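You operate a simulated robot arm through the tools that you are given. There is no shell and no other tool.

You run a simulated robot arm. Do the job below in one go: nothing can be reset, and whatever is moved stays where it is left.

JOB
Gauge cone 26 with the slide bar and put it in the tray the gauge names.
Fine: the cone stands in the ring; push the bar back; leave the other cones. Set down upright: what you pick out.

The check looks at the end state, three seconds after you hand in, the way a careful person would. Anything else that was tipped, shoved, dropped, spilled or broken makes it a failure.

ROBOT AND FRAMES
A 7-joint arm with a two-finger parallel gripper, fixed in place. Base frame: the origin is at the foot of the arm, x ahead of it, y to its left, z up; the work surface is at about z = 812. Units: mm, degrees, N and s.
Its first joint turns from -149.0 to 149.0 degrees. Payload 3.43 kg.
The TCP is the grasp point between the finger pads, 30 mm short of the fingertips. In the tool frame z runs along the fingers and y along their closing line. The gripper opens to 94 mm. The fingers are 28 mm wide and 10 mm thick; the gripper's body (50 by 96 mm) begins 55 mm behind the TCP.
Orientation is told as [roll, pitch, yaw] about the base's x, y, z axes, in that order, counted from this pose: with the fingers straight down and closing along the base's y, the tool's x points along the base's -x, its y along +y and its z along -z.

CONTROLS
- The arm moves only by the tool play_rows. Its argument "moves" is a list that holds one entry, the list of rows, each a list of 7 numbers: the shift along the base's x, y, z in units of 300 mm (1.0 is 300 mm), then the turn, a rotation vector about the base's x, y, z in units of 90 degrees (1.0 is 90 degrees), then the finger opening in mm, from 0 to 94. In form: [[[tx, ty, tz, rx, ry, rz, jaw], ...]]. A call has 1 to 20 rows; each row is the pose to reach, as a shift and turn from the pose commanded when the call began. A call with a number of a shift or a turn outside -1 to 1 is refused whole. A row lasts 0.2 s, in which the tool goes at most 50 mm and 8.6 degrees; a call with a longer step from one row to the next is refused whole, and so is a gripper value outside its range. A pose out of reach is approached as far as the arm can. The call stops where the force on the tool passes 40 N (or 10 N more than at its start, if that is more) or the arm is blocked; 0.2 s more then pass. Each finger travels about 45 mm/s and halts on what it meets, pressing with about 39 N; the grip force reading is that of the motor and also rises with nothing between the fingers. The clock runs only during rows and for 0.2 s after the last one: add rows that repeat a pose to give the fingers time. The reply holds the time, the measured pose of the TCP, the force on the tool along the base axes, the opening and the grip force, in the units named above and with some noise, with the torque about the TCP (base axes, N m) and any sound that the robot's microphone picked up, and new pictures: "views" is both (left out), scene, wrist or none.
- Cameras (640 x 400 px; columns grow to the right, rows downward): "scene" is fixed at [396.4, 515.5, 1651.2]; the picture's right is [0.99, -0.13, 0.00], its down [-0.11, -0.85, -0.51] and it looks along [0.07, 0.51, -0.86] (base axes); focal length 231 px, centre (320, 200). "wrist" rides on the gripper at [76, 14, -103] in the tool frame; the picture's right is [-0.18, 0.98, 0.00], its down [-0.75, -0.14, -0.64] and it looks along [-0.63, -0.12, 0.77] (tool axes); focal length 243 px, centre (320, 200). There is no depth. A picture from a camera that has moved, and an enlarged one, comes with that camera's place and axes in the base frame and with its lens. The place of the scene camera against the robot may be out by one fixed shift of up to 18 mm in any direction.
- enlarge(camera, box): a new picture of the part [left, top, right, bottom] of that camera's present view, enlarged. No time passes.
- job_done(): hands the job in; it is judged then, once.

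Places have to be worked out from the pictures, the camera data and where the tool is seen. Open the gripper and draw the arm clear of the work before you hand the job in, unless the task says otherwise.

The tools are called by a JSON object that holds its "api" and its "payload". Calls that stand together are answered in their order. play_rows: Moves the arm, as the interface text tells. Its arguments: {"type":"object","properties":{"moves":{"type":"array"},"views":{"type":"string","enum":["both","scene","wrist","none"]}},"required":["moves"]} The other tools are called the same way: enlarge (camera, box) takes an enlarged picture of a part of a camera's view; job_done () hands the job in.

At the start:

```text
clock: 0.0
position: [320.6, 935.0, 1237.4]
tcp_rot: [0.0, 0.0, 0.0]
force: [0.3, 0.5, -0.4]
torque: [0.01, -0.01, -0.01]
gripper_width: 94.2
finger_force: 0.0
```

scene: 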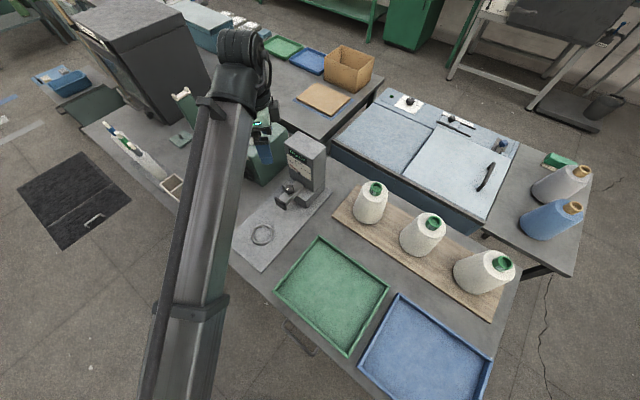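
wrist: 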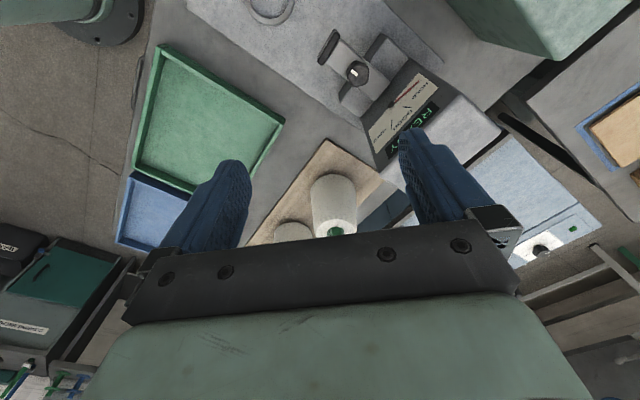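

The scene shows a gauge with a slide bar and ring, three cones on a board, and a green and a blue tray. I'll enlarge the gauge, cones and other parts to read the labels.

{"api": "enlarge", "payload": {"camera": "scene", "box": [230, 120, 350, 280]}}

{"api": "enlarge", "payload": {"camera": "scene", "box": [330, 160, 530, 310]}}

{"api": "enlarge", "payload": {"camera": "wrist", "box": [230, 0, 470, 240]}}

{"api": "enlarge", "payload": {"camera": "scene", "box": [270, 230, 500, 400]}}

```text
2.50 times, centred on (290, 200) of scene
camera zoom: at [396.4, 515.5, 1651.2], right [0.99, -0.13, 0.0], down [-0.11, -0.85, -0.51], along [0.07, 0.51, -0.86], focal length 577 px, centre (395, 200)
```

zoom: 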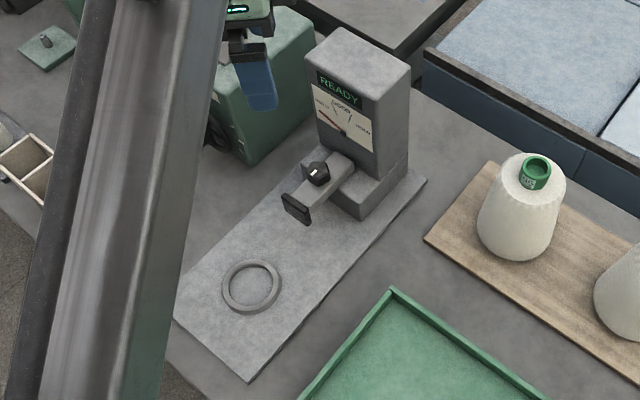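

```text
2.67 times, centred on (430, 235) of scene
camera zoom: at [396.4, 515.5, 1651.2], right [0.99, -0.13, 0.0], down [-0.11, -0.85, -0.51], along [0.07, 0.51, -0.86], focal length 615 px, centre (27, 107)
```

zoom: 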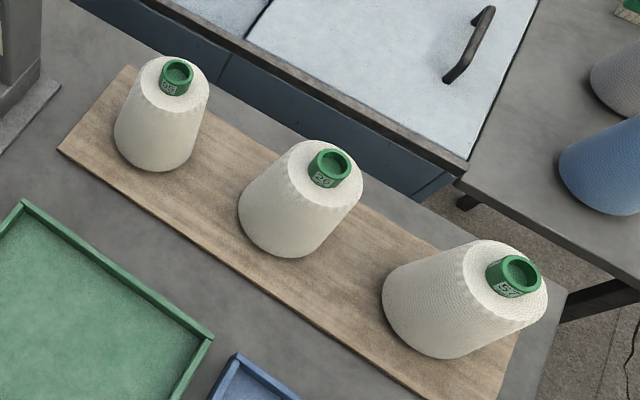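

```text
1.67 times, centred on (350, 120) of wrist
camera zoom: at [244.8, 949.1, 1340.4], right [0.18, 0.98, 0.0], down [0.75, -0.14, 0.64], along [0.63, -0.12, -0.77], focal length 404 px, centre (270, 333)
```

zoom: 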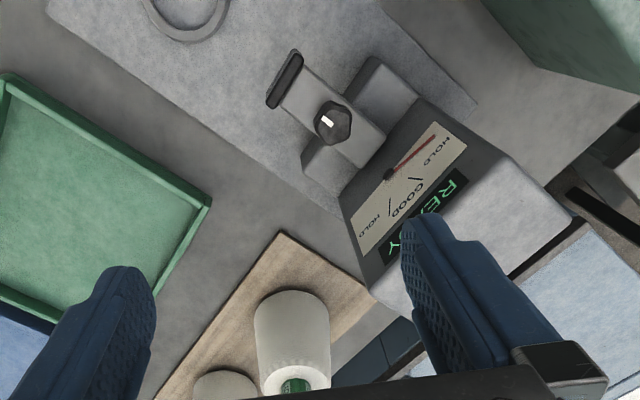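

```text
2.35 times, centred on (385, 315) of scene
camera zoom: at [396.4, 515.5, 1651.2], right [0.99, -0.13, 0.0], down [-0.11, -0.85, -0.51], along [0.07, 0.51, -0.86], focal length 543 px, centre (167, -71)
```

zoom: 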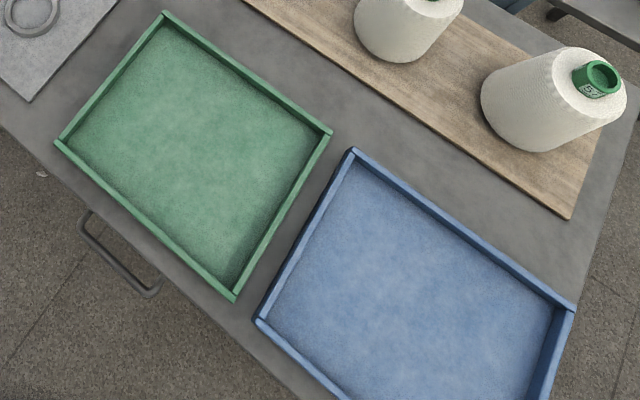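

The core tops carry printed numbers, so I'll enlarge each one to read it.

{"api": "enlarge", "payload": {"camera": "scene", "box": [364, 178, 392, 196]}}

{"api": "enlarge", "payload": {"camera": "scene", "box": [420, 212, 448, 230]}}

{"api": "enlarge", "payload": {"camera": "scene", "box": [488, 254, 516, 272]}}

{"api": "enlarge", "payload": {"camera": "scene", "box": [280, 145, 330, 215]}}

{"api": "enlarge", "payload": {"camera": "wrist", "box": [310, 20, 470, 170]}}

```text
16.00 times, centred on (378, 187) of scene
camera zoom: at [396.4, 515.5, 1651.2], right [0.99, -0.13, 0.0], down [-0.11, -0.85, -0.51], along [0.07, 0.51, -0.86], focal length 3690 px, centre (-608, 408)
```

zoom: 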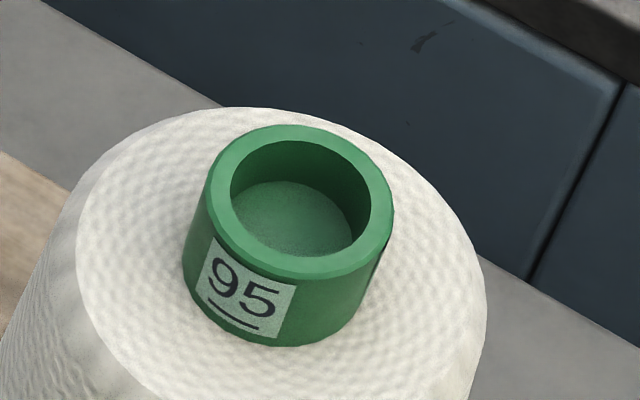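

```text
16.00 times, centred on (434, 221) of scene
camera zoom: at [396.4, 515.5, 1651.2], right [0.99, -0.13, 0.0], down [-0.11, -0.85, -0.51], along [0.07, 0.51, -0.86], focal length 3690 px, centre (-1504, -136)
```

zoom: 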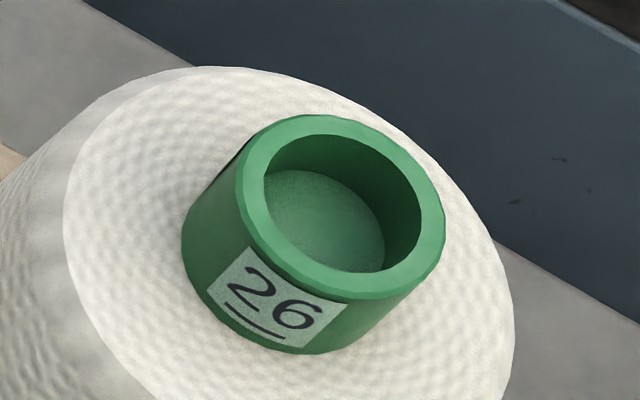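

```text
16.00 times, centred on (502, 263) of scene
camera zoom: at [396.4, 515.5, 1651.2], right [0.99, -0.13, 0.0], down [-0.11, -0.85, -0.51], along [0.07, 0.51, -0.86], focal length 3690 px, centre (-2592, -808)
```

zoom: 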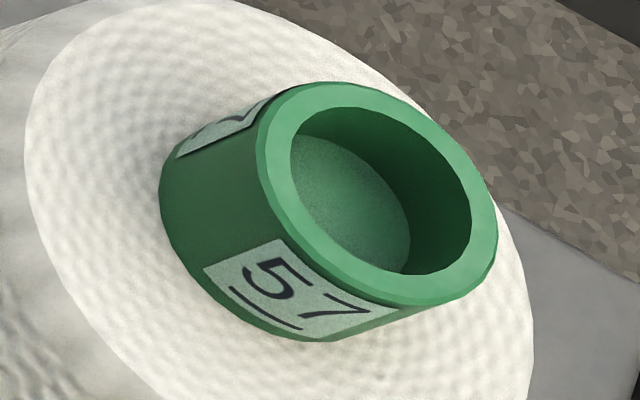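

```text
5.71 times, centred on (305, 180) of scene
camera zoom: at [396.4, 515.5, 1651.2], right [0.99, -0.13, 0.0], down [-0.11, -0.85, -0.51], along [0.07, 0.51, -0.86], focal length 1318 px, centre (406, 314)
```

zoom: 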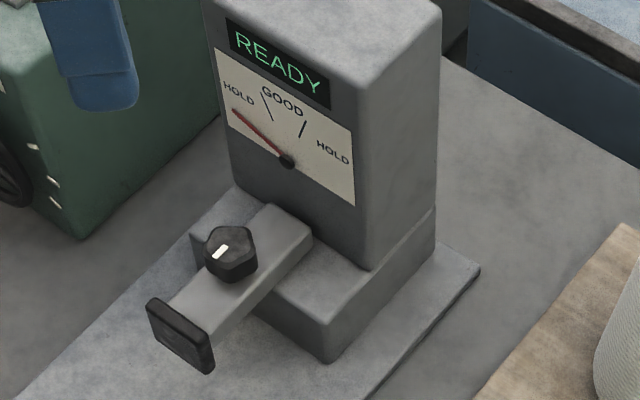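

```text
2.67 times, centred on (390, 95) of wrist
camera zoom: at [244.8, 949.1, 1340.4], right [0.18, 0.98, 0.0], down [0.75, -0.14, 0.64], along [0.63, -0.12, -0.77], focal length 647 px, centre (133, 480)
```

zoom: 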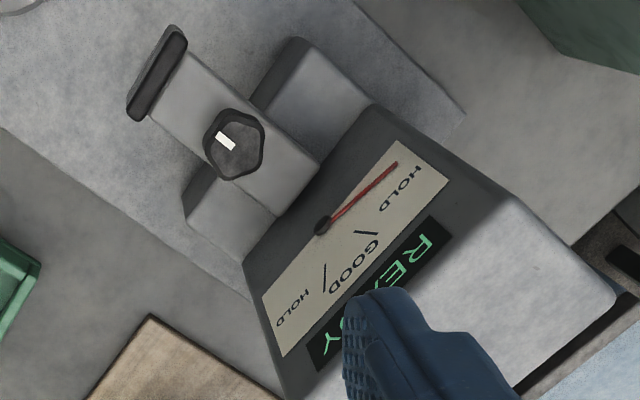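

Cone 26 is the middle one, at about (796, 780). The cones stand near the reach limit, so I'll move high above the table toward cone 26, turning the yaw to face it, to get a close wrist view.

{"api": "play_rows", "payload": {"moves": [[[0.093, -0.092, 0, 0, 0, 0.05, 94], [0.187, -0.183, 0, 0, 0, 0.1, 94], [0.28, -0.275, 0, 0, 0, 0.15, 94], [0.373, -0.367, 0, 0, 0, 0.2, 94], [0.467, -0.458, 0, 0, 0, 0.25, 94], [0.56, -0.55, 0, 0, 0, 0.3, 94], [0.653, -0.642, 0, 0, 0, 0.35, 94], [0.747, -0.733, 0, 0, 0, 0.4, 94], [0.84, -0.825, 0, 0, 0, 0.45, 94], [0.933, -0.917, 0, 0, 0, 0.5, 94]]]}}

```text
clock: 2.1
position: [583.9, 688.8, 1224.0]
tcp_rot: [0.4, -1.3, 41.0]
force: [-0.5, -0.7, 1.0]
torque: [0.02, 0.03, 0.02]
gripper_width: 93.9
finger_force: 0.0
out of reach, approached as far as the arm can: row 5, 6, 7, 8, 9, 10
stopped in row 10: the force on the tool passed its limit at 54 N (the readings are from after the stop); the commanded pose is now the measured one
camera wrist: at [516.4, 647.2, 1324.0], right [-0.51, 0.86, 0.01], down [0.65, 0.38, 0.66], along [0.57, 0.34, -0.75], focal length 243 px, centre (320, 200)
```

scene: 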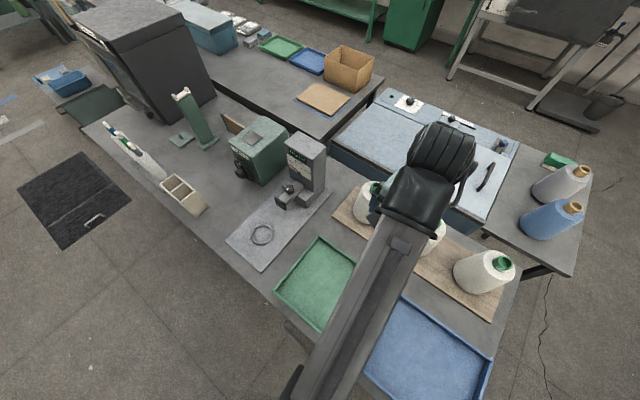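
wrist: 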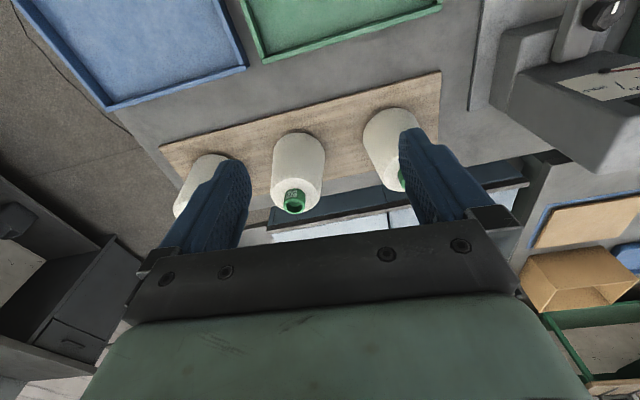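

The stop at about 54 N seems to come from near the arm's stretched limit, since nothing is near the hand. By the wrist view cone 26's core is near (792, 753), 1093 mm out, so I'll tilt the tool outward about 29° while lowering and see how far the arm reaches.

{"api": "play_rows", "payload": {"moves": [[[0.0, 0.0, -0.04, 0.0275, -0.0289, 0.0035, 94], [0.02, -0.002, -0.08, 0.055, -0.0578, 0.007, 94], [0.06, -0.006, -0.12, 0.0825, -0.0866, 0.0105, 94], [0.12, -0.012, -0.16, 0.11, -0.1155, 0.014, 94], [0.18, -0.019, -0.2, 0.1375, -0.1444, 0.0175, 94], [0.26, -0.028, -0.23, 0.165, -0.1733, 0.021, 94], [0.34, -0.037, -0.247, 0.1925, -0.2021, 0.0245, 94], [0.42, -0.047, -0.247, 0.22, -0.231, 0.028, 94], [0.42, -0.047, -0.247, 0.22, -0.231, 0.028, 94]]]}}

```text
clock: 4.1
position: [709.6, 674.4, 1149.6]
tcp_rot: [1.0, -30.1, 43.4]
force: [0.3, 0.5, 0.4]
torque: [-0.03, 0.02, -0.02]
gripper_width: 94.0
finger_force: 0.1
camera wrist: at [617.5, 603.1, 1199.2], right [-0.57, 0.82, 0.11], down [0.34, 0.12, 0.93], along [0.75, 0.56, -0.35], focal length 243 px, centre (320, 200)
```

scene: 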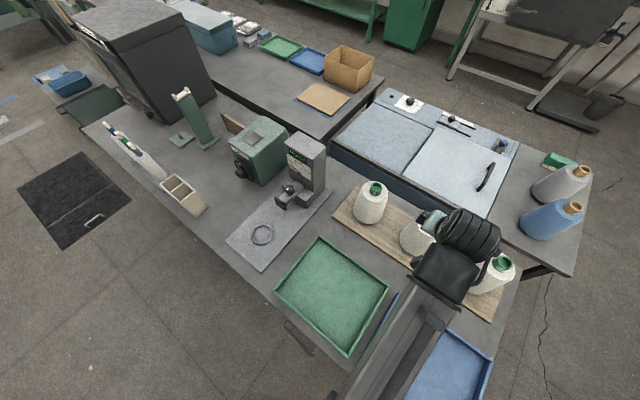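
wrist: 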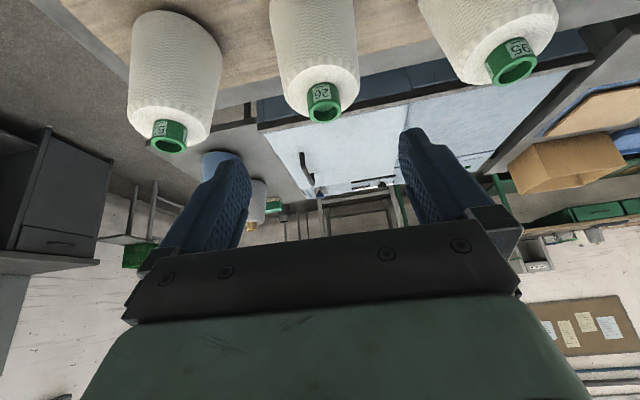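

The tilted reach works. Triangulating the two wrist views puts cone 26's core top near (794, 757, 992). I'll enlarge for precise pixels.

{"api": "enlarge", "payload": {"camera": "wrist", "box": [260, 0, 388, 130]}}

{"api": "enlarge", "payload": {"camera": "scene", "box": [380, 200, 480, 262]}}

```text
3.08 times, centred on (324, 65) of wrist
camera zoom: at [617.5, 603.1, 1199.2], right [-0.57, 0.82, 0.11], down [0.34, 0.12, 0.93], along [0.75, 0.56, -0.35], focal length 746 px, centre (308, 615)
```

zoom: 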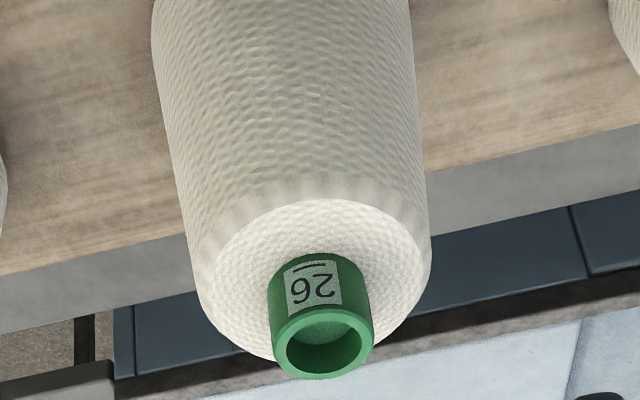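

```text
6.40 times, centred on (430, 231) of scene
camera zoom: at [396.4, 515.5, 1651.2], right [0.99, -0.13, 0.0], down [-0.11, -0.85, -0.51], along [0.07, 0.51, -0.86], focal length 1476 px, centre (-384, 2)
```

zoom: 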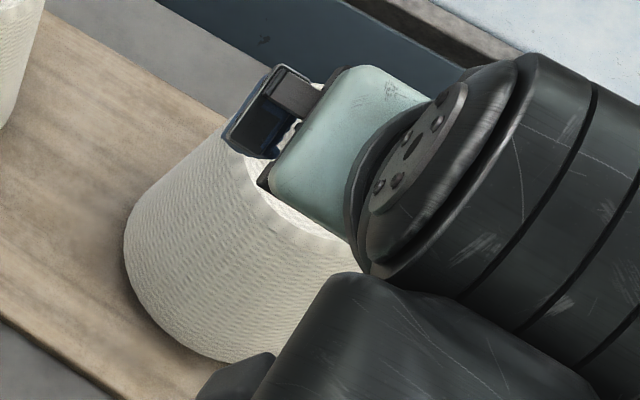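

The core top sits about 24 mm above the shoulder and is gripped best from above. I'll close in along the outward tilt, still above the core, to get a closer view for centring.

{"api": "play_rows", "payload": {"moves": [[[0.035, 0.034, -0.056, -0.001, -0.001, -0.001, 94], [0.07, 0.068, -0.113, -0.003, -0.003, -0.002, 94], [0.105, 0.103, -0.17, -0.005, -0.005, -0.003, 94], [0.14, 0.138, -0.226, -0.007, -0.0066, -0.0045, 94], [0.175, 0.172, -0.282, -0.007, -0.0066, -0.0045, 94], [0.175, 0.172, -0.282, -0.007, -0.0066, -0.0045, 94]]]}}

```text
clock: 5.5
position: [762.3, 724.6, 1064.9]
tcp_rot: [0.1, -30.2, 43.5]
force: [1.2, 0.0, -0.2]
torque: [0.02, 0.0, -0.02]
gripper_width: 93.9
finger_force: 0.1
camera wrist: at [668.7, 655.0, 1114.5], right [-0.56, 0.82, 0.09], down [0.34, 0.12, 0.93], along [0.76, 0.55, -0.35], focal length 243 px, centre (320, 200)
```

scene: 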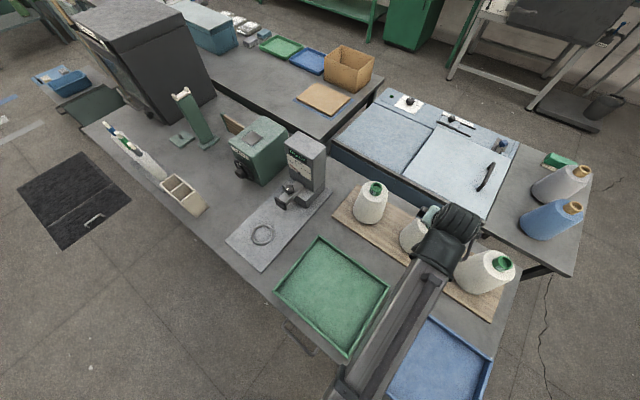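
wrist: 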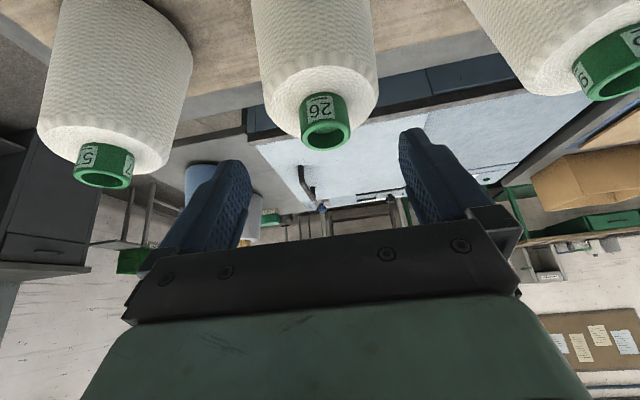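

{"api": "enlarge", "payload": {"camera": "wrist", "box": [256, 60, 400, 160]}}

```text
4.00 times, centred on (328, 110) of wrist
camera zoom: at [668.7, 655.0, 1114.5], right [-0.56, 0.82, 0.09], down [0.34, 0.12, 0.93], along [0.76, 0.55, -0.35], focal length 970 px, centre (288, 560)
```

zoom: 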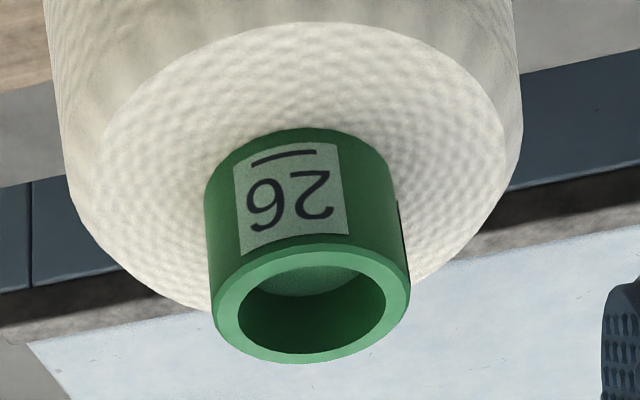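

The core measures 39 mm across with its top near (792, 758, 1003) and about 28 mm of core showing. Before lifting the cone I'll survey the gauge, ring and bar closely, so I'm retreating inward and up and levelling the tool.

{"api": "play_rows", "payload": {"moves": [[[-0.02, -0.02, 0.1, 0, 0, 0, 94], [-0.1, -0.05, 0.2, -0.02, 0.02, 0, 94], [-0.22, -0.05, 0.27, -0.06, 0.063, 0, 94], [-0.36, -0.02, 0.33, -0.1, 0.105, 0, 94], [-0.5, 0.02, 0.33, -0.14, 0.147, 0, 94], [-0.65, 0.05, 0.33, -0.18, 0.19, 0, 94], [-0.8, 0.08, 0.33, -0.21, 0.22, 0, 94], [-0.92, 0.1, 0.33, -0.231, 0.243, 0, 94], [-0.99, 0.1, 0.33, -0.231, 0.243, 0, 94]]], "views": "wrist"}}

```text
clock: 7.5
position: [466.1, 754.6, 1164.3]
tcp_rot: [-0.2, 0.0, 43.5]
force: [0.5, -0.2, -0.2]
torque: [-0.02, 0.01, 0.01]
gripper_width: 94.0
finger_force: 0.1
camera wrist: at [401.3, 712.4, 1266.5], right [-0.54, 0.84, 0.0], down [0.64, 0.42, 0.64], along [0.54, 0.35, -0.77], focal length 243 px, centre (320, 200)
```

wrist: 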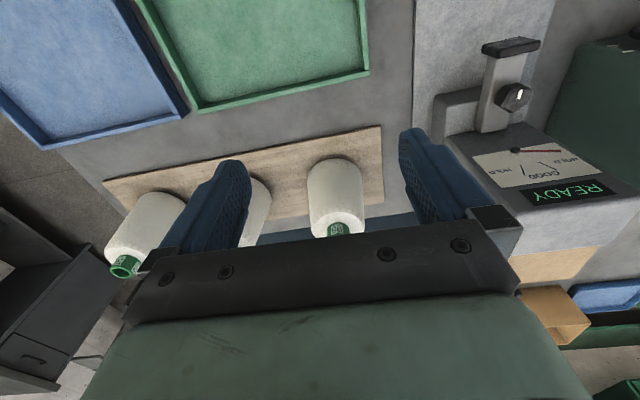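

I'm now moving on toward the ring side, so the wrist camera can see both ring and gauge.

{"api": "play_rows", "payload": {"moves": [[[-0.13, 0.02, 0, 0, 0, 0, 94], [-0.26, 0.05, 0, 0, 0, 0.02, 94], [-0.39, 0.075, 0, 0, 0, 0.04, 94], [-0.52, 0.1, 0, 0, 0, 0.06, 94], [-0.65, 0.125, 0, 0, 0, 0.08, 94], [-0.75, 0.15, 0, 0, 0, 0.1, 94], [-0.75, 0.15, 0, 0, 0, 0.1, 94]]]}}

```text
clock: 9.1
position: [238.6, 799.8, 1165.3]
tcp_rot: [0.0, 0.1, 52.6]
force: [0.1, 0.0, -0.5]
torque: [0.02, 0.0, -0.03]
gripper_width: 94.0
finger_force: 0.1
camera wrist: at [182.6, 748.6, 1266.4], right [-0.67, 0.74, 0.0], down [0.57, 0.51, 0.64], along [0.48, 0.43, -0.77], focal length 243 px, centre (320, 200)
```

scene: 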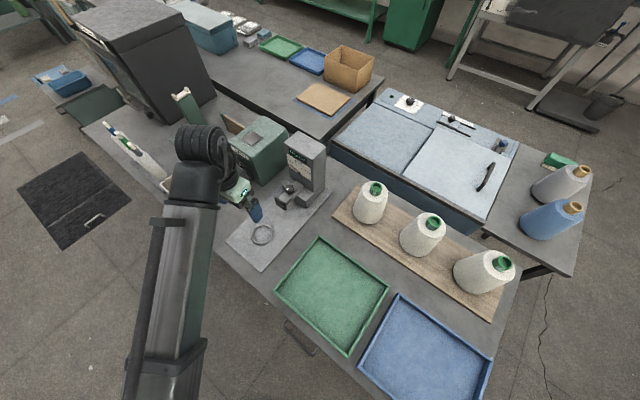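
wrist: 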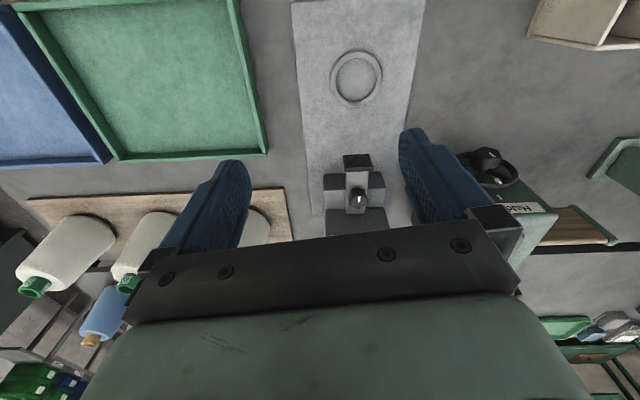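

{"api": "enlarge", "payload": {"camera": "wrist", "box": [290, 20, 430, 110]}}

{"api": "enlarge", "payload": {"camera": "wrist", "box": [300, 140, 410, 240]}}

{"api": "enlarge", "payload": {"camera": "scene", "box": [225, 120, 345, 275]}}

```text
4.44 times, centred on (360, 65) of wrist
camera zoom: at [182.6, 748.6, 1266.4], right [-0.67, 0.74, 0.0], down [0.57, 0.51, 0.64], along [0.48, 0.43, -0.77], focal length 1078 px, centre (142, 800)
```

zoom: 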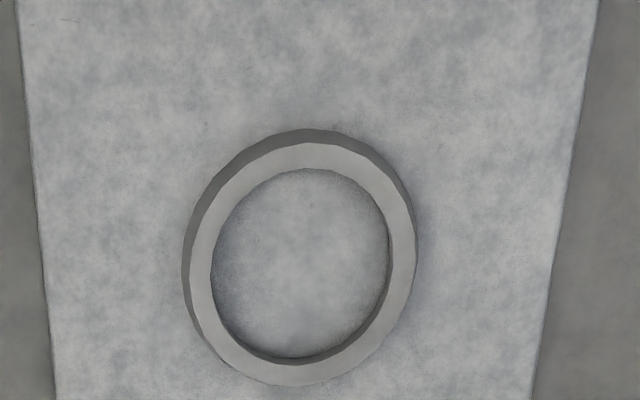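

```text
4.00 times, centred on (355, 190) of wrist
camera zoom: at [182.6, 748.6, 1266.4], right [-0.67, 0.74, 0.0], down [0.57, 0.51, 0.64], along [0.48, 0.43, -0.77], focal length 970 px, centre (180, 240)
```

zoom: 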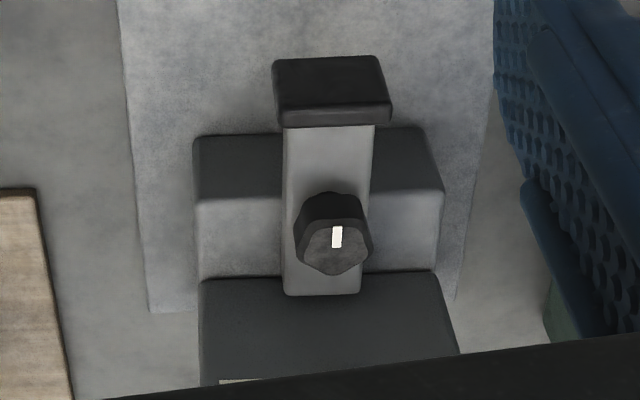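

```text
2.58 times, centred on (285, 198) of scene
camera zoom: at [396.4, 515.5, 1651.2], right [0.99, -0.13, 0.0], down [-0.11, -0.85, -0.51], along [0.07, 0.51, -0.86], focal length 595 px, centre (410, 206)
```

zoom: 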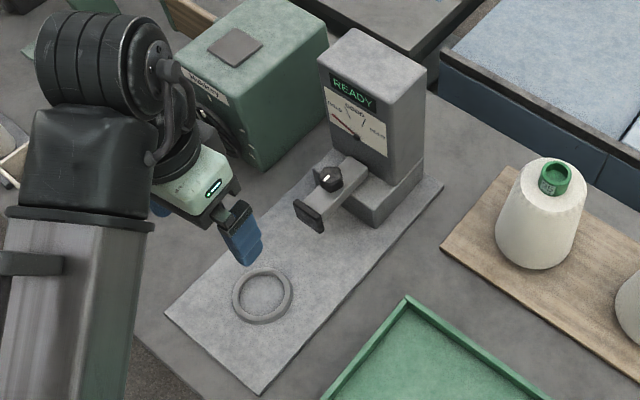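

The ring centre is near (221, 864) with inner diameter about 66 and outer about 85. The knob's top is near (339, 984, 940), and the bar's axis heads about 46° and lines up with the ring. The cone's base looks wider than the ring, so I'll go back and look at cone 26's base from low down before gripping it.

{"api": "play_rows", "payload": {"moves": [[[0.13, -0.03, 0, 0, 0, -0.02, 94], [0.26, -0.06, 0, 0, 0, -0.04, 94], [0.39, -0.1, 0, 0, 0, -0.06, 94], [0.52, -0.14, 0, 0, 0, -0.08, 94], [0.66, -0.19, 0, 0, 0, -0.1, 94], [0.8, -0.25, -0.02, 0, 0, -0.1, 94], [0.94, -0.31, -0.05, 0, 0, -0.1, 94], [0.98, -0.35, -0.1, 0, 0, -0.1, 94]]], "views": "none"}}

{"api": "play_rows", "payload": {"moves": [[[0.05, -0.02, -0.08, 0.025, -0.027, 0, 94], [0.12, -0.05, -0.18, 0.06, -0.063, 0, 94], [0.2, -0.08, -0.28, 0.1, -0.105, 0, 94], [0.28, -0.11, -0.38, 0.14, -0.147, 0, 94], [0.36, -0.14, -0.48, 0.18, -0.19, 0, 94], [0.43, -0.165, -0.56, 0.215, -0.227, 0, 94], [0.47, -0.18, -0.58, 0.231, -0.243, 0, 94], [0.47, -0.18, -0.58, 0.231, -0.243, 0, 94]]]}}

```text
clock: 10.9
position: [534.4, 694.2, 1135.0]
tcp_rot: [0.0, 0.0, 43.5]
force: [0.1, 0.2, 0.6]
torque: [0.02, 0.0, 0.04]
gripper_width: 93.9
finger_force: 0.1
```

```text
clock: 12.7
position: [675.8, 642.3, 960.6]
tcp_rot: [0.0, -30.1, 43.5]
force: [0.1, 0.1, 0.1]
torque: [0.01, -0.03, -0.02]
gripper_width: 93.8
finger_force: 0.0
camera wrist: at [581.7, 571.1, 1010.2], right [-0.56, 0.82, 0.09], down [0.34, 0.12, 0.93], along [0.76, 0.55, -0.35], focal length 243 px, centre (320, 200)
```

scene: 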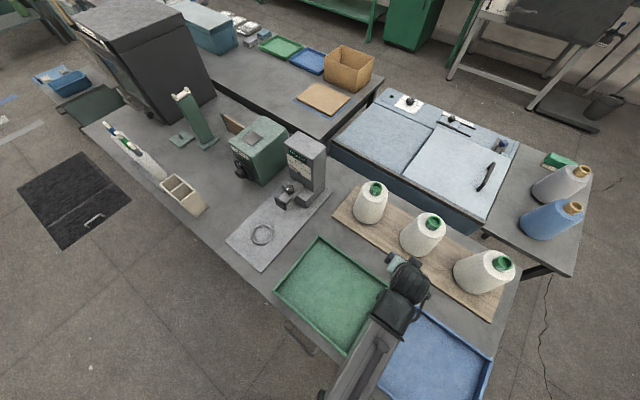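
wrist: 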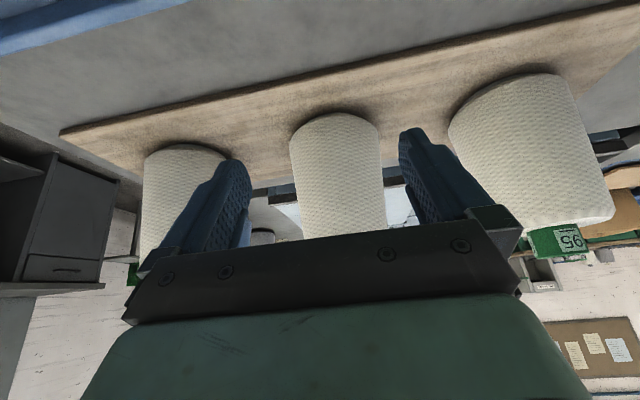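

{"api": "enlarge", "payload": {"camera": "wrist", "box": [270, 90, 400, 190]}}

{"api": "enlarge", "payload": {"camera": "scene", "box": [390, 205, 460, 262]}}

```text
4.00 times, centred on (335, 140) of wrist
camera zoom: at [581.7, 571.1, 1010.2], right [-0.56, 0.82, 0.09], down [0.34, 0.12, 0.93], along [0.76, 0.55, -0.35], focal length 970 px, centre (260, 440)
```

zoom: 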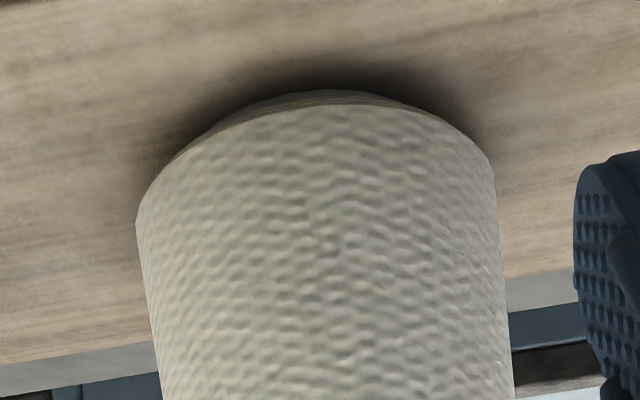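

```text
7.02 times, centred on (425, 234) of scene
camera zoom: at [396.4, 515.5, 1651.2], right [0.99, -0.13, 0.0], down [-0.11, -0.85, -0.51], along [0.07, 0.51, -0.86], focal length 1618 px, centre (-417, -35)
```

zoom: 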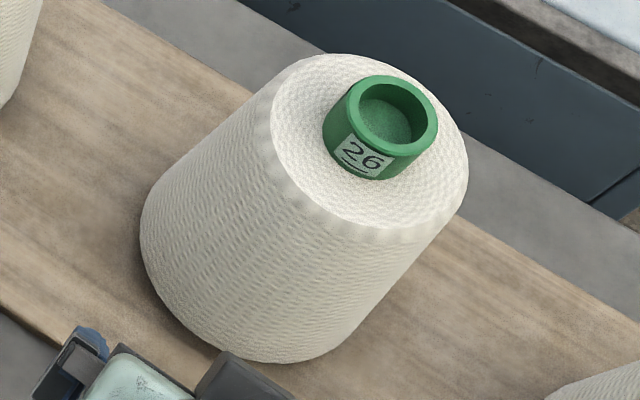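

The cone has an undercut foot narrower than its body, which may be what fits the ring. I'll take a lower, flatter view to measure the foot.

{"api": "play_rows", "payload": {"moves": [[[-0.018, -0.015, -0.05, 0.028, -0.03, 0, 94], [-0.035, -0.03, -0.11, 0.057, -0.06, 0, 94], [-0.053, -0.045, -0.165, 0.085, -0.09, 0, 94], [-0.07, -0.06, -0.22, 0.114, -0.12, 0, 94], [-0.07, -0.06, -0.22, 0.114, -0.12, 0, 94]]], "views": "wrist"}}

{"api": "enlarge", "payload": {"camera": "wrist", "box": [270, 110, 400, 210]}}

```text
clock: 13.9
position: [653.7, 623.3, 894.0]
tcp_rot: [0.0, -45.0, 43.4]
force: [-0.7, 0.3, -0.5]
torque: [0.0, 0.02, 0.02]
gripper_width: 94.0
finger_force: 0.1
camera wrist: at [553.4, 547.4, 911.7], right [-0.58, 0.8, 0.13], down [0.15, -0.05, 0.99], along [0.8, 0.59, -0.1], focal length 243 px, centre (320, 200)
```

wrist: 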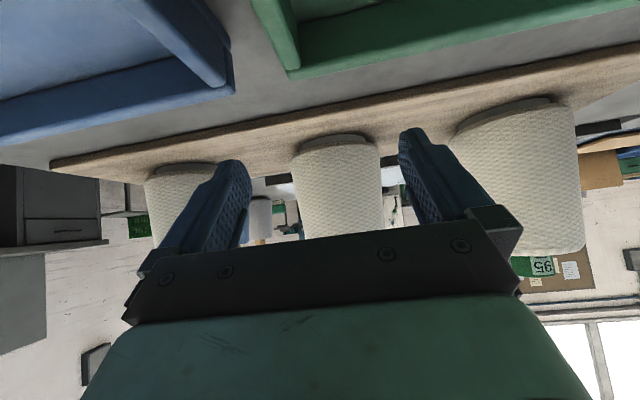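

```text
4.00 times, centred on (335, 160) of wrist
camera zoom: at [553.4, 547.4, 911.7], right [-0.58, 0.8, 0.13], down [0.15, -0.05, 0.99], along [0.8, 0.59, -0.1], focal length 970 px, centre (260, 360)
```

zoom: 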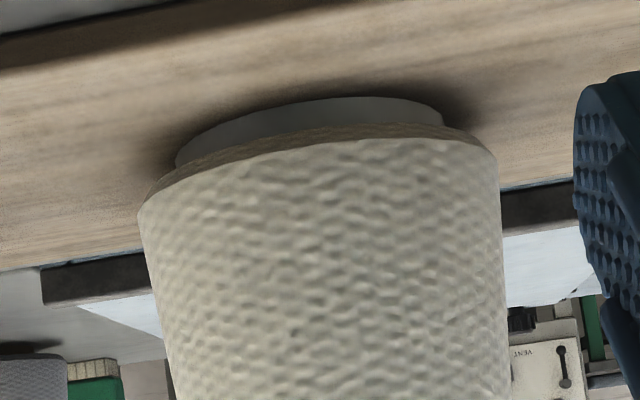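

The foot is about 88 mm across under a roughly 119 mm body, and the cone's axis checks out at (791, 757) at both base and top. I'll rise, return to a 30° tilt, and come to a pre-grasp point on the tool axis above the core.

{"api": "play_rows", "payload": {"moves": [[[0.0, 0.0, 0.12, -0.02, 0.02, 0, 94], [0.02, 0.02, 0.26, -0.05, 0.05, 0, 94], [0.06, 0.06, 0.4, -0.08, 0.084, 0, 94], [0.12, 0.12, 0.53, -0.114, 0.12, 0.003, 94], [0.2, 0.19, 0.58, -0.114, 0.12, 0.003, 94], [0.29, 0.28, 0.58, -0.114, 0.12, 0.003, 94], [0.375, 0.367, 0.545, -0.114, 0.12, 0.003, 94], [0.375, 0.367, 0.545, -0.114, 0.12, 0.003, 94]]], "views": "wrist"}}

{"api": "enlarge", "payload": {"camera": "wrist", "box": [256, 60, 400, 160]}}

```text
clock: 15.7
position: [768.1, 733.5, 1056.3]
tcp_rot: [0.0, -30.2, 43.7]
force: [0.4, 0.2, -0.5]
torque: [-0.04, 0.02, -0.01]
gripper_width: 93.7
finger_force: 0.1
camera wrist: at [674.2, 663.2, 1106.8], right [-0.56, 0.82, 0.09], down [0.34, 0.13, 0.93], along [0.75, 0.56, -0.35], focal length 243 px, centre (320, 200)
```

wrist: 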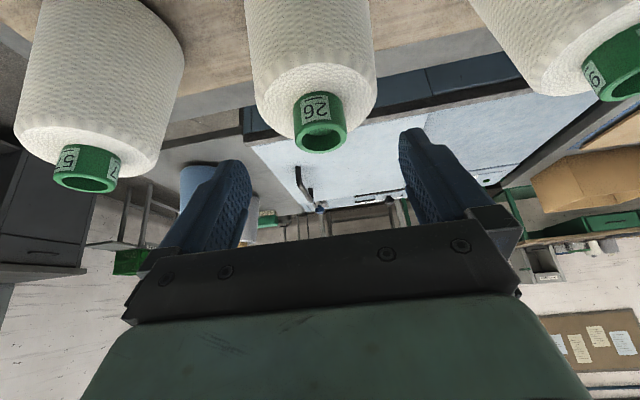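

```text
4.00 times, centred on (328, 110) of wrist
camera zoom: at [674.2, 663.2, 1106.8], right [-0.56, 0.82, 0.09], down [0.34, 0.13, 0.93], along [0.75, 0.56, -0.35], focal length 970 px, centre (288, 560)
```

zoom: 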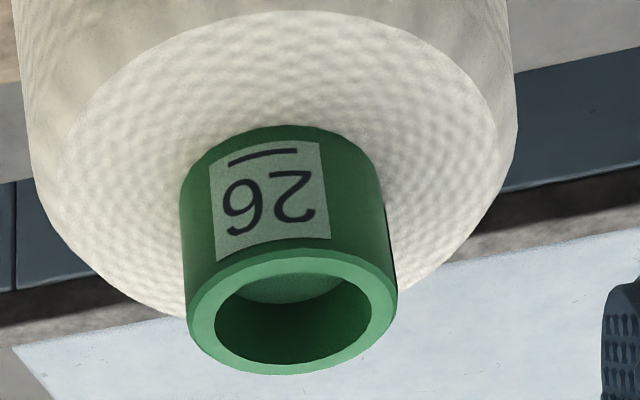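

The core is centred on the tool axis (top at (792.5, 757.8, 1003)). I'll slide down the axis to straddle the core, staying just above the shoulder.

{"api": "play_rows", "payload": {"moves": [[[0.014, 0.013, -0.035, 0, 0, 0, 94], [0.028, 0.026, -0.07, 0, 0, 0, 94], [0.04, 0.038, -0.105, 0, 0, 0, 94], [0.05, 0.047, -0.127, 0, 0, 0, 94], [0.055, 0.052, -0.141, 0, 0, 0, 94], [0.055, 0.052, -0.141, 0, 0, 0, 94]]]}}

{"api": "enlarge", "payload": {"camera": "scene", "box": [400, 190, 470, 250]}}

```text
clock: 17.1
position: [783.2, 749.1, 1014.3]
tcp_rot: [-0.1, -30.0, 43.8]
force: [0.3, 0.2, -0.5]
torque: [0.02, 0.03, -0.01]
gripper_width: 93.8
finger_force: 0.1
camera wrist: at [690.0, 678.8, 1065.2], right [-0.56, 0.82, 0.09], down [0.34, 0.13, 0.93], along [0.75, 0.56, -0.35], focal length 243 px, centre (320, 200)
```

scene: 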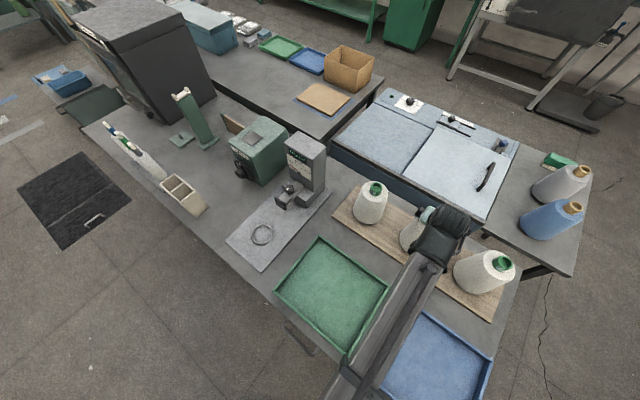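
wrist: 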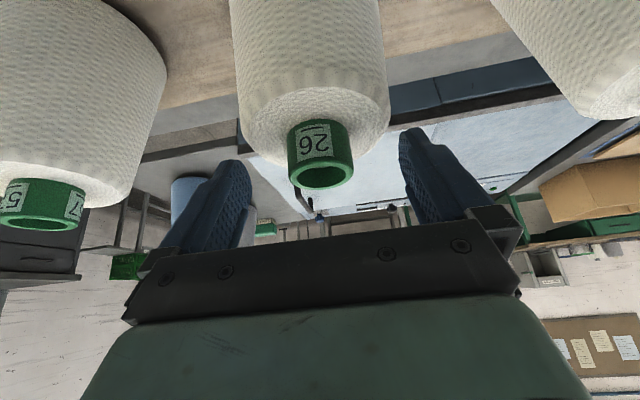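

```text
6.67 times, centred on (435, 220) of scene
camera zoom: at [396.4, 515.5, 1651.2], right [0.99, -0.13, 0.0], down [-0.11, -0.85, -0.51], along [0.07, 0.51, -0.86], focal length 1538 px, centre (-447, 67)
```

zoom: 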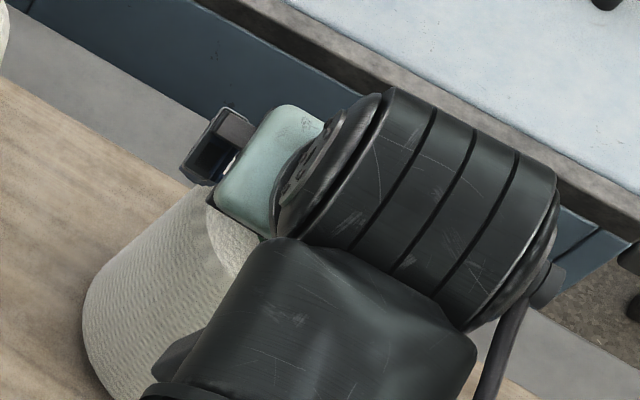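

The core sits between the fingers, its top about 13 mm ahead of the TCP. I'll go 3 mm further down the axis and close on it.

{"api": "play_rows", "payload": {"moves": [[[0.004, 0.004, -0.009, 0, 0, 0, 94], [0.004, 0.004, -0.009, 0, 0, 0, 80], [0.004, 0.004, -0.009, 0, 0, 0, 60], [0.004, 0.004, -0.009, 0, 0, 0, 45], [0.004, 0.004, -0.009, 0, 0, 0, 30], [0.004, 0.004, -0.009, 0, 0, 0, 20], [0.004, 0.004, -0.009, 0, 0, 0, 15], [0.004, 0.004, -0.009, 0, 0, 0, 15], [0.004, 0.004, -0.009, 0, 0, 0, 15]]]}}

```text
clock: 19.1
position: [784.7, 750.6, 1013.2]
tcp_rot: [0.0, -30.0, 43.8]
force: [1.5, -1.1, 0.2]
torque: [-0.23, -0.21, -0.03]
gripper_width: 39.0
finger_force: 38.9
camera wrist: at [691.2, 679.7, 1062.6], right [-0.56, 0.82, 0.09], down [0.34, 0.13, 0.93], along [0.75, 0.56, -0.35], focal length 243 px, centre (320, 200)
```

scene: 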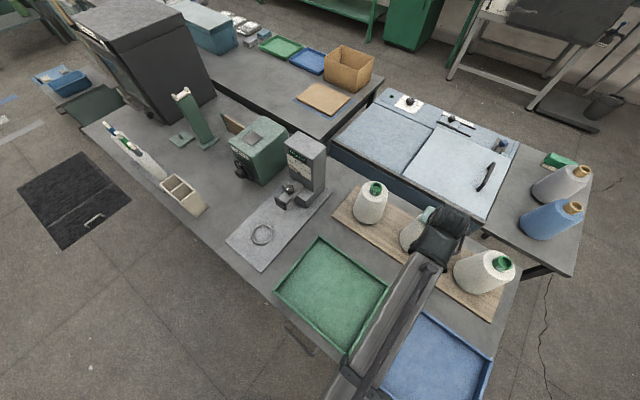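
wrist: 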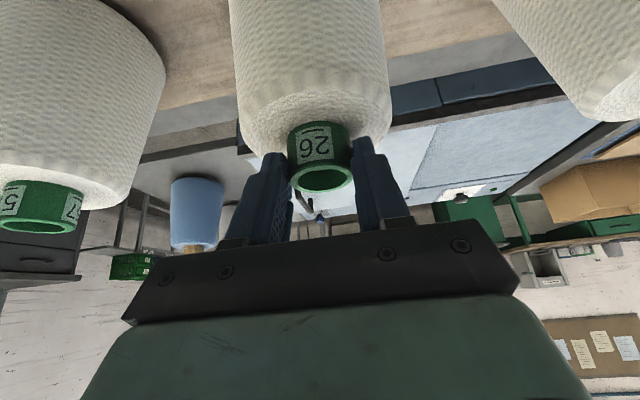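

Grip holds at 39 mm with 39 N. I'll lift slowly straight up by 50 mm and check the load and the pictures.

{"api": "play_rows", "payload": {"moves": [[[0, 0, 0.008, 0, 0, 0, 15], [0, 0, 0.02, 0, 0, 0, 15], [0, 0, 0.04, 0, 0, 0, 15], [0, 0, 0.06, 0, 0, 0, 15], [0, 0, 0.08, 0, 0, 0, 15], [0, 0, 0.1, 0, 0, 0, 15], [0, 0, 0.12, 0, 0, 0, 15], [0, 0, 0.14, 0, 0, 0, 15], [0, 0, 0.16, 0, 0, 0, 15], [0, 0, 0.17, 0, 0, 0, 15], [0, 0, 0.17, 0, 0, 0, 15]]]}}

```text
clock: 21.5
position: [784.9, 750.7, 1064.3]
tcp_rot: [0.0, -30.0, 43.8]
force: [0.0, -0.3, -4.3]
torque: [-0.03, 0.07, -0.01]
gripper_width: 39.3
finger_force: 39.1
camera wrist: at [691.4, 679.9, 1113.8], right [-0.56, 0.82, 0.09], down [0.34, 0.13, 0.93], along [0.75, 0.56, -0.35], focal length 243 px, centre (320, 200)
```

scene: 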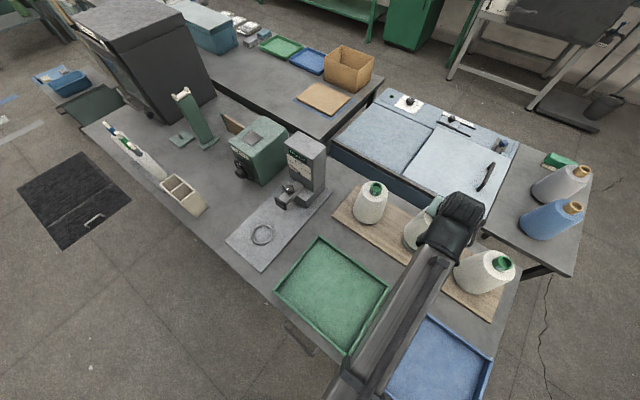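
wrist: 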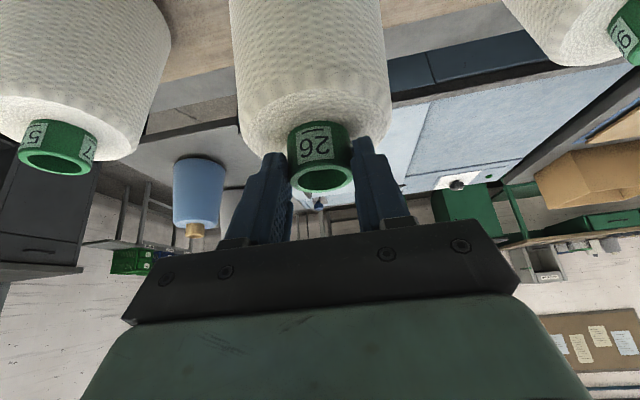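

The cone weighs about 0.44 kg and hangs steady. I'll lift further and draw inward over the gap, at moderate speed.

{"api": "play_rows", "payload": {"moves": [[[0, 0, 0.03, 0, 0, 0, 15], [-0.01, -0.01, 0.08, 0, 0, 0, 15], [-0.04, -0.038, 0.13, 0, 0, 0, 15], [-0.08, -0.076, 0.17, 0, 0, 0, 15], [-0.13, -0.123, 0.2, 0, 0, 0, 15], [-0.18, -0.17, 0.22, 0, 0, 0, 15], [-0.23, -0.218, 0.22, 0, 0, 0, 15], [-0.28, -0.265, 0.22, 0, 0, 0, 15], [-0.33, -0.313, 0.22, 0, 0, 0, 15], [-0.38, -0.36, 0.22, 0, 0, 0, 15], [-0.43, -0.408, 0.22, 0, 0, 0, 15], [-0.47, -0.446, 0.22, 0, 0, 0, 15], [-0.5, -0.473, 0.22, 0, 0, 0, 15], [-0.5, -0.473, 0.22, 0, 0, 0, 15]]]}}

```text
clock: 24.5
position: [633.8, 609.3, 1130.2]
tcp_rot: [-0.1, -30.1, 43.7]
force: [0.4, 0.9, -5.4]
torque: [-0.02, 0.07, -0.01]
gripper_width: 39.1
finger_force: 39.2
camera wrist: at [541.2, 538.5, 1179.5], right [-0.56, 0.82, 0.09], down [0.34, 0.13, 0.93], along [0.75, 0.56, -0.35], focal length 243 px, centre (320, 200)
```

scene: 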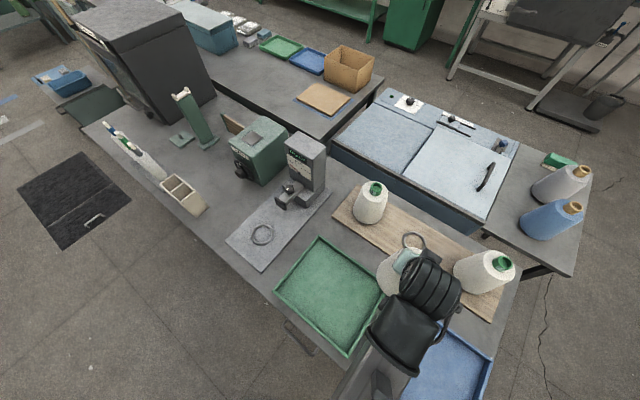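
wrist: 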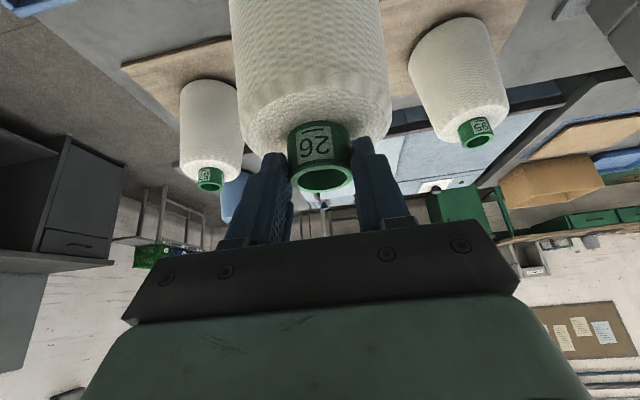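

A ring is left on the board where cone 26 stood, so the cone has a foot that seats in such rings. I'll enlarge to measure it and the gauge ring.

{"api": "enlarge", "payload": {"camera": "scene", "box": [390, 225, 440, 256]}}

{"api": "enlarge", "payload": {"camera": "scene", "box": [237, 218, 287, 249]}}

```text
12.80 times, centred on (415, 240) of scene
camera zoom: at [396.4, 515.5, 1651.2], right [0.99, -0.13, 0.0], down [-0.11, -0.85, -0.51], along [0.07, 0.51, -0.86], focal length 2952 px, centre (-896, -318)
```

zoom: 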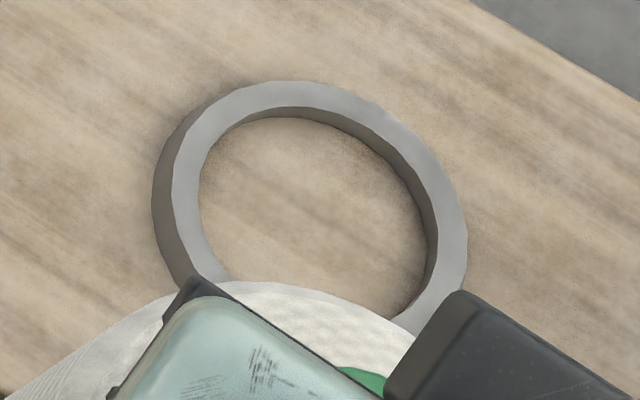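

```text
12.80 times, centred on (262, 234) of scene
camera zoom: at [396.4, 515.5, 1651.2], right [0.99, -0.13, 0.0], down [-0.11, -0.85, -0.51], along [0.07, 0.51, -0.86], focal length 2952 px, centre (1062, -229)
```

zoom: 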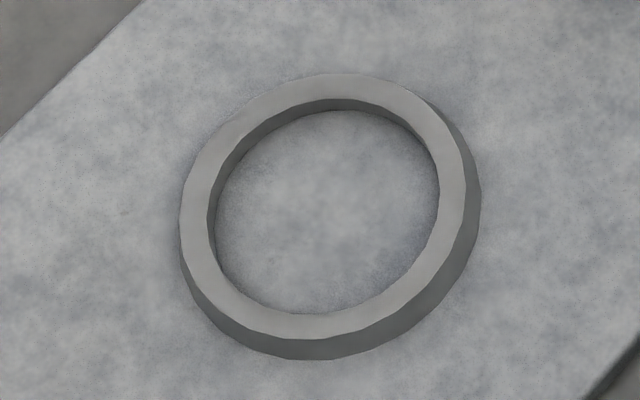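

Both rings look alike, so seating cone 26 in the gauge ring should work the same way. My calibrated estimate of the gauge ring centre is (221.5, 865). I'll carry the cone along an arc at safe height, turning with the azimuth.

{"api": "play_rows", "payload": {"moves": [[[-0.02, 0.014, 0, 0, 0, 0.005, 15], [-0.06, 0.045, 0, 0, 0, 0.017, 15], [-0.11, 0.083, 0, 0, 0, 0.03, 15], [-0.17, 0.13, 0, 0, 0, 0.047, 15], [-0.23, 0.177, 0, 0, 0, 0.063, 15], [-0.29, 0.225, 0, 0, 0, 0.08, 15], [-0.35, 0.273, 0, 0, 0, 0.096, 15], [-0.41, 0.322, 0, 0, 0, 0.113, 15], [-0.47, 0.37, 0, 0, 0, 0.13, 15], [-0.53, 0.417, 0, 0, 0, 0.146, 15], [-0.58, 0.457, 0, 0, 0, 0.16, 15], [-0.62, 0.488, 0, 0, 0, 0.171, 15], [-0.645, 0.508, 0, 0, 0, 0.178, 15], [-0.645, 0.508, 0, 0, 0, 0.178, 15]]]}}

```text
clock: 27.5
position: [441.2, 761.0, 1130.5]
tcp_rot: [0.1, -30.2, 59.7]
force: [-0.5, 0.4, -4.8]
torque: [-0.07, 0.0, -0.03]
gripper_width: 38.7
finger_force: 38.9
camera wrist: at [370.9, 666.3, 1179.7], right [-0.77, 0.63, 0.09], down [0.29, 0.21, 0.93], along [0.57, 0.74, -0.35], focal length 243 px, centre (320, 200)
```

scene: 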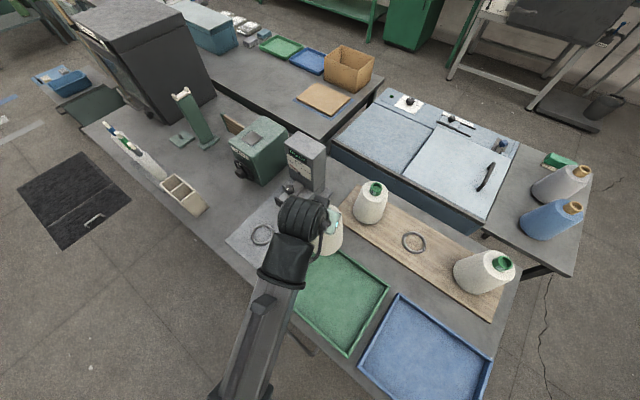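
wrist: 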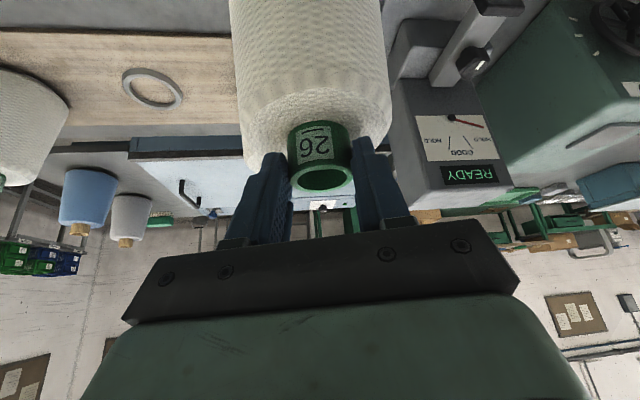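

The board ring is now fully visible in both cameras. I'll measure it in each to calibrate the scene camera against the robot.

{"api": "enlarge", "payload": {"camera": "scene", "box": [389, 227, 439, 258]}}

{"api": "enlarge", "payload": {"camera": "wrist", "box": [105, 50, 205, 120]}}

{"api": "enlarge", "payload": {"camera": "wrist", "box": [390, 0, 550, 100]}}

```text
12.80 times, centred on (414, 242) of scene
camera zoom: at [396.4, 515.5, 1651.2], right [0.99, -0.13, 0.0], down [-0.11, -0.85, -0.51], along [0.07, 0.51, -0.86], focal length 2952 px, centre (-883, -344)
```

zoom: 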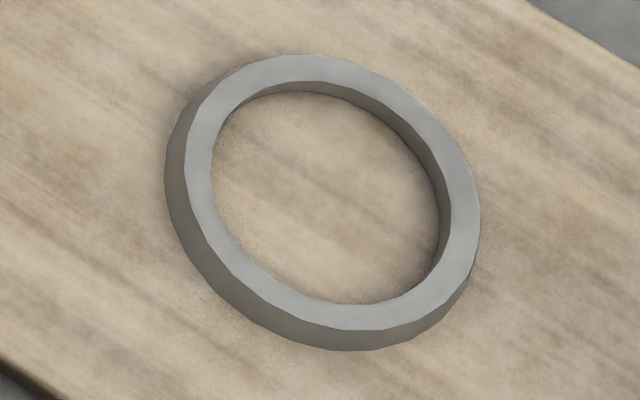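

```text
5.71 times, centred on (155, 85) of wrist
camera zoom: at [370.9, 666.3, 1179.7], right [-0.77, 0.63, 0.09], down [0.29, 0.21, 0.93], along [0.57, 0.74, -0.35], focal length 1386 px, centre (1263, 857)
```

zoom: 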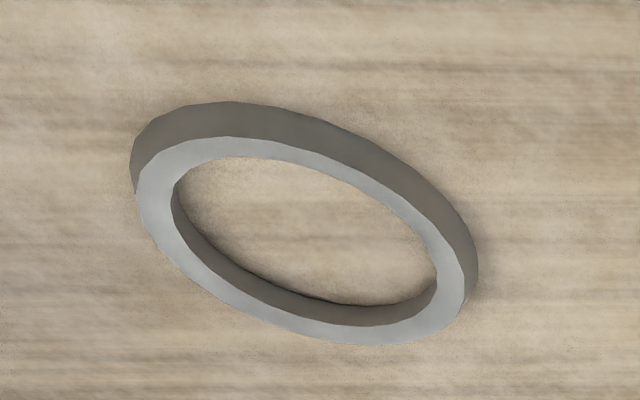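

```text
4.00 times, centred on (470, 50) of wrist
camera zoom: at [370.9, 666.3, 1179.7], right [-0.77, 0.63, 0.09], down [0.29, 0.21, 0.93], along [0.57, 0.74, -0.35], focal length 970 px, centre (-280, 800)
```

zoom: 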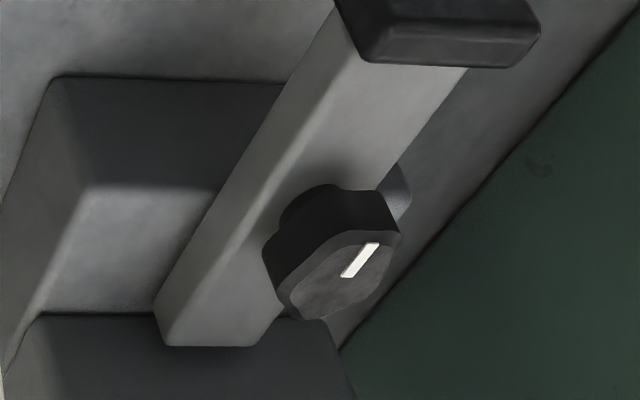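

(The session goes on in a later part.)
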